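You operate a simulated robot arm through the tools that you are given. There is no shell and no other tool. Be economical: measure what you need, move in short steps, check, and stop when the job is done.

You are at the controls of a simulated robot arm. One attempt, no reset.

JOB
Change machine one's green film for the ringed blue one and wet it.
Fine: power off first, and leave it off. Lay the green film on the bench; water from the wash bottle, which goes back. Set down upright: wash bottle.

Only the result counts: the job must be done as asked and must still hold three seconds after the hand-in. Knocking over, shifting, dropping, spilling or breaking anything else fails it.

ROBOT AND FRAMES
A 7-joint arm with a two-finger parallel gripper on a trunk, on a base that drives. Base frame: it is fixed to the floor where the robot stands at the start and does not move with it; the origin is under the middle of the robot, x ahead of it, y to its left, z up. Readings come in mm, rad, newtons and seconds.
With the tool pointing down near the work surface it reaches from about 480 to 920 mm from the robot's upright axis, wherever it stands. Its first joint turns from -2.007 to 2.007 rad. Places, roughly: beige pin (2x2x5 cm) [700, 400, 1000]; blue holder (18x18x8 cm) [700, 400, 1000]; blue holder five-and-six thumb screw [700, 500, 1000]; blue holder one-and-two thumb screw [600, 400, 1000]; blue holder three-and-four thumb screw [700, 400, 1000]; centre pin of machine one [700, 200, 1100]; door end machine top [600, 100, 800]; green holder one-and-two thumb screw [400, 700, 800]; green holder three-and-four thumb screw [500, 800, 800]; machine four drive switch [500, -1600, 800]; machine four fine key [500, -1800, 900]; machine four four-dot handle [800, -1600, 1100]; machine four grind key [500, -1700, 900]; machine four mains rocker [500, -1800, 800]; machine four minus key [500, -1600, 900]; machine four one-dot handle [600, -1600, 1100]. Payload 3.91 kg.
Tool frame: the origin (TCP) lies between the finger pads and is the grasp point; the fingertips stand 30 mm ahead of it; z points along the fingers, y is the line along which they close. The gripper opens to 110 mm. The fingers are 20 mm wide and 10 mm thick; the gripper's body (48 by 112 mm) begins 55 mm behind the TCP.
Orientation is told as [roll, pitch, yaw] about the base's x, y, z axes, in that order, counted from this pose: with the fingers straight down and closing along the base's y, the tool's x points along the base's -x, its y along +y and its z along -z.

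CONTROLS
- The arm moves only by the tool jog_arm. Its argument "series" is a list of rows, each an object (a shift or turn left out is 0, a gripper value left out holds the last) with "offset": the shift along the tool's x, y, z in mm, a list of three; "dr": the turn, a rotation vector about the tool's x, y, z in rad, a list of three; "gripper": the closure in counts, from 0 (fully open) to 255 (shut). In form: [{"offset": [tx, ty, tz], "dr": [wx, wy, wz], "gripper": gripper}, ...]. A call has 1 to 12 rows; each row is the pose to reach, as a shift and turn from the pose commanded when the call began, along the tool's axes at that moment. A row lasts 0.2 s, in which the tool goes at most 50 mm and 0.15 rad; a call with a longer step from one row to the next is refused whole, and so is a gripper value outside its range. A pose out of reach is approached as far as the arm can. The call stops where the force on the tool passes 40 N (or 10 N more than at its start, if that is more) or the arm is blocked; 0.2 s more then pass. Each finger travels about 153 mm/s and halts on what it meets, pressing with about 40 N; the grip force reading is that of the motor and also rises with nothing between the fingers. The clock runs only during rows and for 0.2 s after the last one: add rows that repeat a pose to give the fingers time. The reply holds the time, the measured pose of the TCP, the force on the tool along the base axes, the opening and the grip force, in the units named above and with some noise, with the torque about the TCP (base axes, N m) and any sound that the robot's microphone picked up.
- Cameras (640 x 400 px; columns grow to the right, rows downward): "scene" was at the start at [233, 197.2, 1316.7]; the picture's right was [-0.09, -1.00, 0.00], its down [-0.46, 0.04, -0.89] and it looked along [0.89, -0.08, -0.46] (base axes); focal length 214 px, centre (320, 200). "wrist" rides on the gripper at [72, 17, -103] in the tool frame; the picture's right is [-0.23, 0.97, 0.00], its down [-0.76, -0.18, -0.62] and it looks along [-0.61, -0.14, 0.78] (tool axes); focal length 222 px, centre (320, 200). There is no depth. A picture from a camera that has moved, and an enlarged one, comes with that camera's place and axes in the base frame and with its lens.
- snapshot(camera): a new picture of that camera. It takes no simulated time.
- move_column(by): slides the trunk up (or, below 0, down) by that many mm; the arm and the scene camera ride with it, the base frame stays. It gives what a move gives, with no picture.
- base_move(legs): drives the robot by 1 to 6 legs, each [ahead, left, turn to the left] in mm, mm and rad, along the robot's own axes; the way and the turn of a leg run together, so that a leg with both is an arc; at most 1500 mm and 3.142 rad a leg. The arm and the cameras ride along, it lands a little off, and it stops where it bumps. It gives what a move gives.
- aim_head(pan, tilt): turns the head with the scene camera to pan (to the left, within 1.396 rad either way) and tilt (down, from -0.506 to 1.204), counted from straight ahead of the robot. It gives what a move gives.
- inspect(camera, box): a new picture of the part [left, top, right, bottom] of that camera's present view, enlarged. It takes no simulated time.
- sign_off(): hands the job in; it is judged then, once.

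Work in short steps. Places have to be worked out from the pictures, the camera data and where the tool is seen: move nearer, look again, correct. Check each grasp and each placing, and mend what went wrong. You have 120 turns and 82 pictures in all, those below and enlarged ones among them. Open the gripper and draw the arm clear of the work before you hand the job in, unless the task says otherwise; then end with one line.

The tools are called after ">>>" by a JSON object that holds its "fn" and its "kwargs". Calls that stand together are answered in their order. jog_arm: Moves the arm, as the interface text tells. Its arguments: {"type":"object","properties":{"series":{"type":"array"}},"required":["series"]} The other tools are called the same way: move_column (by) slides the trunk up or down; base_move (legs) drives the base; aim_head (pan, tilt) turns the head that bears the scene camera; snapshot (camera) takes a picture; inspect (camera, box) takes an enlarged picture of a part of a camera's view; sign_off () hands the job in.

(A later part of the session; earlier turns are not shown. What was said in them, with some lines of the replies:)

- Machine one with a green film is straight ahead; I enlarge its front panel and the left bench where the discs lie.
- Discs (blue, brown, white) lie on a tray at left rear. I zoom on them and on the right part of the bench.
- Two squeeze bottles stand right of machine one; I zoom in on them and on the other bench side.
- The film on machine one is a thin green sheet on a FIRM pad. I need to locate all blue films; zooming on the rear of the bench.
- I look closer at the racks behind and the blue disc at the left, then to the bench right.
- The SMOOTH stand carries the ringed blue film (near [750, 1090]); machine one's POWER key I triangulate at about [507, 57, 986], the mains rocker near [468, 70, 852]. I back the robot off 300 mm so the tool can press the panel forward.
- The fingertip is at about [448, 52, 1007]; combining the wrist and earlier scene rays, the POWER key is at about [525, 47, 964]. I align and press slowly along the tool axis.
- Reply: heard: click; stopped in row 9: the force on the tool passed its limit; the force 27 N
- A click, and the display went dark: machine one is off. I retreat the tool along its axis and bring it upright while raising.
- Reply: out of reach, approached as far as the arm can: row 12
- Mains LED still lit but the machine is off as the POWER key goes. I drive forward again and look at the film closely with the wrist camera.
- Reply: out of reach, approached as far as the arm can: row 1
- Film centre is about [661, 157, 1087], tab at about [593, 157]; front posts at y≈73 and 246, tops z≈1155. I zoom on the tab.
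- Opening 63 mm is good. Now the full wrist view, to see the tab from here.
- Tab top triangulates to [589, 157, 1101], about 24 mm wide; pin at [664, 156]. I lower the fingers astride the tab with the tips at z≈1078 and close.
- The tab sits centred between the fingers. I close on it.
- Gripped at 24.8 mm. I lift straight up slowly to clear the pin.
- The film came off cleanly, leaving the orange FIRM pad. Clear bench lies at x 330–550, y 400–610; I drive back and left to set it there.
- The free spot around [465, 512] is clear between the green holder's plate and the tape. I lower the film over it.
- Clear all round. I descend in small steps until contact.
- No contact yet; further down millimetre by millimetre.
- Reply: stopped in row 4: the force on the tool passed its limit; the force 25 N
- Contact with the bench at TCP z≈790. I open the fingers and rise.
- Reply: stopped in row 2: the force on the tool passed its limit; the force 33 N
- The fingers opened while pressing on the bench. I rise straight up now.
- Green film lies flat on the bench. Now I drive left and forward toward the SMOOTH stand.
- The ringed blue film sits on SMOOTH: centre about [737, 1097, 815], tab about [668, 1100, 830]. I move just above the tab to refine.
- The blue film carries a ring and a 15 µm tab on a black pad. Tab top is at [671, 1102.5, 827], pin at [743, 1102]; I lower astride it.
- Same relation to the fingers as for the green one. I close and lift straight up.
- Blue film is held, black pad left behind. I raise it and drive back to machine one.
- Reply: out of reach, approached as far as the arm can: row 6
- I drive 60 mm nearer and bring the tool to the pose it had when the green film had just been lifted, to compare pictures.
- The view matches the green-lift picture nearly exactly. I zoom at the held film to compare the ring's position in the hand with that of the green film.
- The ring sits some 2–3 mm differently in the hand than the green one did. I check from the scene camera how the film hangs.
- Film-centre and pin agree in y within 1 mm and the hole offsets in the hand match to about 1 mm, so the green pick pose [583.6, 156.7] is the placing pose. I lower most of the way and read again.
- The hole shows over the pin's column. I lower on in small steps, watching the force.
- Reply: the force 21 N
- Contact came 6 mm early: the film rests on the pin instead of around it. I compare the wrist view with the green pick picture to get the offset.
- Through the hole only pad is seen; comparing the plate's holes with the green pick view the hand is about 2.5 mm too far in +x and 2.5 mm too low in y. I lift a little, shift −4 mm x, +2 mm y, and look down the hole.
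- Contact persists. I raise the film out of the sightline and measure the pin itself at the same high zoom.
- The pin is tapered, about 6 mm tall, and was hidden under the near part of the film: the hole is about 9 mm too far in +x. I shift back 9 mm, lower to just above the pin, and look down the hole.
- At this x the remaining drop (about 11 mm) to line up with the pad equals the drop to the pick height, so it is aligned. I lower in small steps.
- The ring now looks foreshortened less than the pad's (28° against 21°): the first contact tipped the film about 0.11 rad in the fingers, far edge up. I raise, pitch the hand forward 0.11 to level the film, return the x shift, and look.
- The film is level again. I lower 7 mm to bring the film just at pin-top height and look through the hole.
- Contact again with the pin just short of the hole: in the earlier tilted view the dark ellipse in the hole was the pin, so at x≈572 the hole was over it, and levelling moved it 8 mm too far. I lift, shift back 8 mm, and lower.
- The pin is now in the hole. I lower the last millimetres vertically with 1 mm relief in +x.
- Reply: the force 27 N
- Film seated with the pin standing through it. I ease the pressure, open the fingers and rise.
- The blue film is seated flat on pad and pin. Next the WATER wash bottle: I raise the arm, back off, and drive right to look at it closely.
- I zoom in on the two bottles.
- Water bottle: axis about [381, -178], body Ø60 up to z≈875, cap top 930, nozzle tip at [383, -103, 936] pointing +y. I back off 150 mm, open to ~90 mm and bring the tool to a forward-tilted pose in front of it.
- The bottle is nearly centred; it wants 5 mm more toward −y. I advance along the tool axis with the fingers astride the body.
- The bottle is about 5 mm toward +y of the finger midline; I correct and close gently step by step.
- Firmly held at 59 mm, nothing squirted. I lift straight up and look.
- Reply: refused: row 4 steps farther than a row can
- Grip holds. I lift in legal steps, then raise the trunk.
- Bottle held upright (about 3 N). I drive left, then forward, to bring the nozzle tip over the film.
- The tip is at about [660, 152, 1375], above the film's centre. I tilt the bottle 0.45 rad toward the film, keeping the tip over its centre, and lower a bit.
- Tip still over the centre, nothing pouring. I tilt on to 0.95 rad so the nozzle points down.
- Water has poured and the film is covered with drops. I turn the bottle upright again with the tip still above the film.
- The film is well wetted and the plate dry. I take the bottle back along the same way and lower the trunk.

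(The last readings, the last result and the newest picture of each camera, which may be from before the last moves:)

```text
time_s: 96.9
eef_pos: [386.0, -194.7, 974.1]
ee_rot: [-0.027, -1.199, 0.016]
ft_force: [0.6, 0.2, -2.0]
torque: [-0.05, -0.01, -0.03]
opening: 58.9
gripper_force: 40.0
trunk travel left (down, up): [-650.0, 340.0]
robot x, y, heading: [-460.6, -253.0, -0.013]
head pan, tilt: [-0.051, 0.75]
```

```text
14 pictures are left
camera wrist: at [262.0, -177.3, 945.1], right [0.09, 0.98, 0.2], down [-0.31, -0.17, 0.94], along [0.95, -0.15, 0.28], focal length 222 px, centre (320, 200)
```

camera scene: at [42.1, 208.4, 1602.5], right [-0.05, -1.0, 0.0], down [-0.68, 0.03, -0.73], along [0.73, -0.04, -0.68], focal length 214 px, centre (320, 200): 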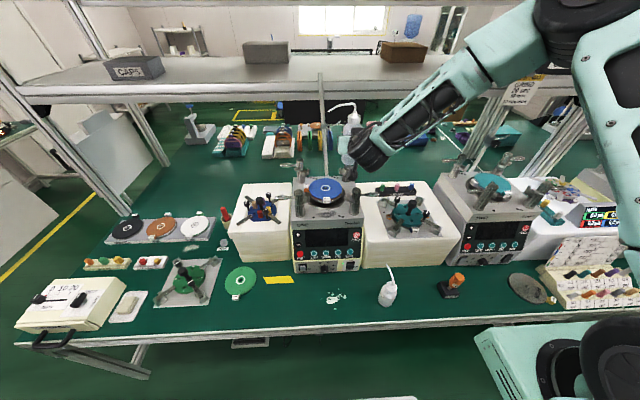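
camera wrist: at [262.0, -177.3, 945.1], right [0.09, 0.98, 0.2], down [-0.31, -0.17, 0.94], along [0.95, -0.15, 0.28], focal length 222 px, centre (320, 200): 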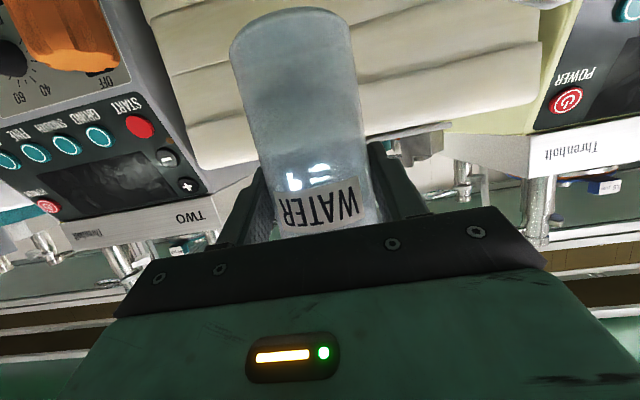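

I shift +11 mm y, −3 mm x to the original spot and lower toward the bench.

>>> {"fn": "jog_arm", "kwargs": {"series": [{"offset": [1, 11, -2.8]}, {"offset": [38, 11, 11.7]}, {"offset": [76, 11, 26.2]}, {"offset": [104, 11, 37]}, {"offset": [118, 11, 42.6]}]}}

>>> {"fn": "jog_arm", "kwargs": {"series": [{"offset": [4.7, 0, 1.8]}, {"offset": [7.5, 0, 2.9]}, {"offset": [9.3, 0, 3.6]}, {"offset": [10.3, 0, 4]}]}}

```text
time_s: 98.1
eef_pos: [382.7, -184.3, 849.5]
ee_rot: [-0.03, -1.2, 0.02]
ft_force: [0.8, 0.3, -3.8]
torque: [0.0, 0.01, 0.01]
opening: 58.9
gripper_force: 40.3
trunk travel left (down, up): [-650.0, 340.0]
robot x, y, heading: [-461.1, -249.8, -0.009]
head pan, tilt: [-0.051, 0.75]
```

```text
time_s: 99.1
eef_pos: [383.3, -184.8, 839.0]
ee_rot: [-0.027, -1.199, 0.017]
ft_force: [-0.1, 0.3, -2.2]
torque: [0.0, 0.01, 0.01]
opening: 58.8
gripper_force: 40.2
trunk travel left (down, up): [-650.0, 340.0]
robot x, y, heading: [-458.8, -251.3, -0.012]
head pan, tilt: [-0.051, 0.75]
```

Not yet touching; another few millimetres in small steps.

>>> {"fn": "jog_arm", "kwargs": {"series": [{"offset": [0.9, 0, 0.4]}, {"offset": [1.9, 0, 0.7]}, {"offset": [2.8, 0, 1.1]}]}}

```text
time_s: 99.9
eef_pos: [383.2, -183.1, 836.9]
ee_rot: [-0.027, -1.203, 0.016]
ft_force: [-1.1, -1.2, 6.8]
torque: [0.16, 0.19, 0.04]
opening: 59.1
gripper_force: 40.0
trunk travel left (down, up): [-650.0, 340.0]
robot x, y, heading: [-453.7, -253.4, -0.012]
head pan, tilt: [-0.051, 0.75]
```

The bottle stands on the bench. I open the fingers slowly and back out along the tool axis.

>>> {"fn": "jog_arm", "kwargs": {"series": [{"offset": [-0.9, 0, -0.4], "gripper": 118}, {"offset": [-0.9, 0, -0.4], "gripper": 105}, {"offset": [-0.9, 0, -0.4], "gripper": 80}, {"offset": [-0.9, 0, -0.4], "gripper": 45}, {"offset": [-0.9, 0, -0.4], "gripper": 45}]}}

>>> {"fn": "snapshot", "kwargs": {"camera": "wrist"}}

```text
time_s: 101.1
eef_pos: [382.8, -185.0, 836.4]
ee_rot: [-0.028, -1.199, 0.019]
ft_force: [-1.3, -0.8, 0.3]
torque: [0.02, 0.01, -0.03]
opening: 90.5
gripper_force: 0.0
trunk travel left (down, up): [-650.0, 340.0]
robot x, y, heading: [-458.9, -251.1, -0.01]
head pan, tilt: [-0.051, 0.75]
```

```text
13 pictures are left
camera wrist: at [258.7, -167.6, 806.8], right [0.09, 0.98, 0.2], down [-0.31, -0.17, 0.94], along [0.95, -0.15, 0.28], focal length 222 px, centre (320, 200)
```

wrist: 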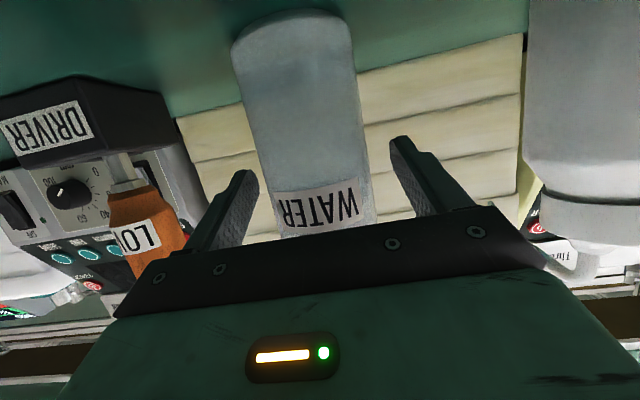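

The bottle stands upright in its place, free of the fingers. I retreat.

>>> {"fn": "jog_arm", "kwargs": {"series": [{"offset": [0, 0, -30]}, {"offset": [0, 0, -70]}, {"offset": [0, 0, -110]}, {"offset": [0, 0, -155]}, {"offset": [-40, 0, -170]}, {"offset": [-85, 0, -180]}, {"offset": [-130, 0, -190]}, {"offset": [-170, 0, -200]}]}}

>>> {"fn": "base_move", "kwargs": {"legs": [[-50, 0, 0], [0, 200, 0]]}}

>>> {"fn": "aim_head", "kwargs": {"pan": -0.1, "tilt": 0.5}}

>>> {"fn": "snapshot", "kwargs": {"camera": "scene"}}

```text
time_s: 102.9
eef_pos: [260.3, -179.8, 1068.0]
ee_rot: [-0.031, -1.198, 0.021]
ft_force: [-0.2, 0.1, 0.4]
torque: [-0.03, -0.04, 0.01]
opening: 90.6
gripper_force: 0.0
trunk travel left (down, up): [-650.0, 340.0]
robot x, y, heading: [-458.5, -252.7, -0.01]
head pan, tilt: [-0.051, 0.75]
```

```text
time_s: 105.1
eef_pos: [213.6, 19.8, 1068.0]
ee_rot: [-0.029, -1.199, 0.018]
ft_force: [-0.2, 0.0, 0.5]
torque: [0.02, 0.0, -0.01]
opening: 90.7
gripper_force: 0.0
trunk travel left (down, up): [-650.0, 340.0]
robot x, y, heading: [-503.4, -52.7, -0.01]
head pan, tilt: [-0.051, 0.75]
```

```text
time_s: 105.8
eef_pos: [213.2, 20.4, 1069.7]
ee_rot: [-0.03, -1.199, 0.018]
ft_force: [0.6, -0.6, 0.1]
torque: [-0.01, 0.01, 0.02]
opening: 90.4
gripper_force: 0.0
trunk travel left (down, up): [-650.0, 340.0]
robot x, y, heading: [-500.3, -52.5, -0.009]
head pan, tilt: [-0.099, 0.499]
```

```text
12 pictures are left
camera scene: at [-270.0, 141.5, 1324.4], right [-0.11, -0.99, 0.0], down [-0.48, 0.05, -0.88], along [0.87, -0.1, -0.48], focal length 214 px, centre (320, 200)
```

scene: 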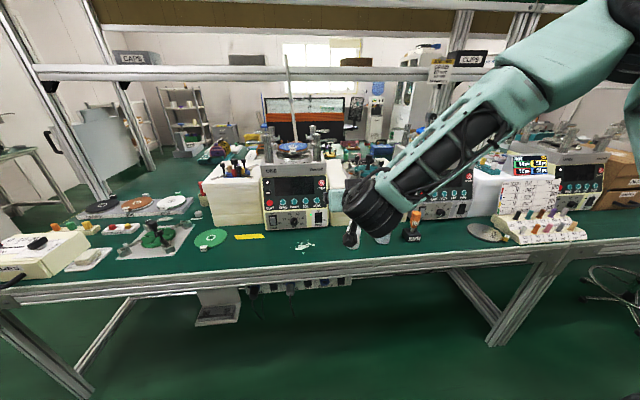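

A last close check of machine one and the bottles.

>>> {"fn": "inspect", "kwargs": {"camera": "scene", "box": [180, 120, 340, 260]}}

>>> {"fn": "base_move", "kwargs": {"legs": [[0, 300, 0]]}}

>>> {"fn": "aim_head", "kwargs": {"pan": -0.5, "tilt": 0.5}}

>>> {"fn": "snapshot", "kwargs": {"camera": "scene"}}

```text
2.86 times, centred on (260, 190) of scene
camera zoom: at [-270.0, 141.5, 1324.4], right [-0.11, -0.99, 0.0], down [-0.48, 0.05, -0.88], along [0.87, -0.1, -0.48], focal length 613 px, centre (491, 229)
```

zoom: 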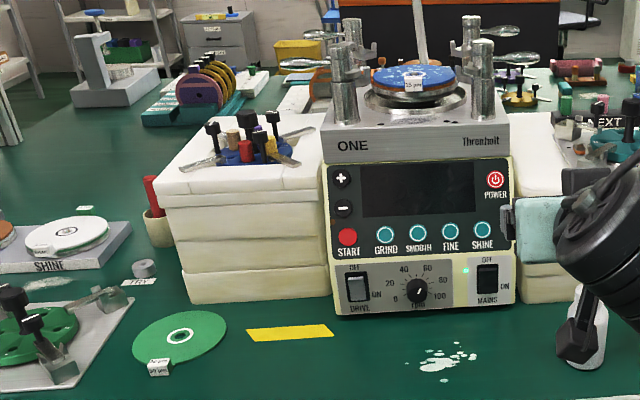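

```text
time_s: 107.9
eef_pos: [215.7, 324.4, 1069.0]
ee_rot: [-0.029, -1.199, 0.017]
ft_force: [-0.4, 0.5, -0.2]
torque: [0.0, -0.01, 0.01]
opening: 90.7
gripper_force: 0.1
trunk travel left (down, up): [-650.0, 340.0]
robot x, y, heading: [-502.2, 251.1, -0.007]
head pan, tilt: [-0.099, 0.499]
```

```text
time_s: 108.8
eef_pos: [217.8, 324.5, 1069.0]
ee_rot: [-0.027, -1.199, 0.017]
ft_force: [0.0, -0.1, -0.1]
torque: [0.01, -0.01, 0.02]
opening: 90.4
gripper_force: 0.0
trunk travel left (down, up): [-650.0, 340.0]
robot x, y, heading: [-498.9, 252.8, -0.009]
head pan, tilt: [-0.499, 0.499]
```

```text
10 pictures are left
camera scene: at [-277.6, 411.5, 1324.4], right [-0.49, -0.87, 0.0], down [-0.42, 0.23, -0.88], along [0.77, -0.43, -0.48], focal length 214 px, centre (320, 200)
```

scene: 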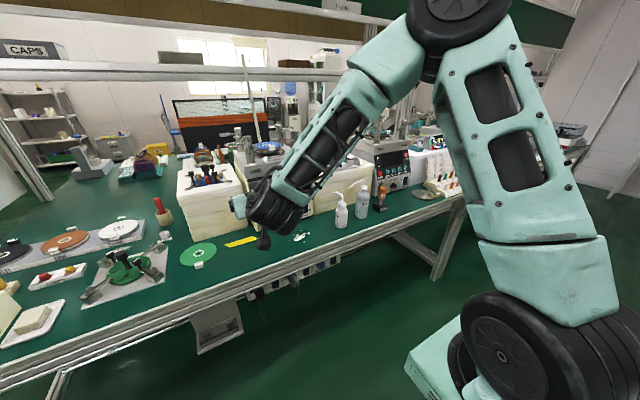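

Everything is in place: machine off, wet blue film on the pad, green film flat on the bench, both bottles upright. I open the gripper fully and hand in.

>>> {"fn": "jog_arm", "kwargs": {"series": [{"offset": [0, 0, -20], "gripper": 0}, {"offset": [0, 0, -20], "gripper": 0}]}}

>>> {"fn": "sign_off", "kwargs": {}}

```text
time_s: 109.4
eef_pos: [198.0, 324.6, 1075.7]
ee_rot: [-0.029, -1.201, 0.019]
ft_force: [-0.5, -0.2, 0.6]
torque: [0.02, -0.01, 0.04]
opening: 110.0
gripper_force: 0.1
trunk travel left (down, up): [-650.0, 340.0]
robot x, y, heading: [-501.9, 254.5, -0.012]
head pan, tilt: [-0.499, 0.499]
```

```text
The job is handed in.
```

I handed the job in: machine one is off at its POWER key (mains rocker left on, its green light still lit), the ringed blue film is on its pad and wet, the green film lies on the bench, and the wash bottle stands upright back in its place.
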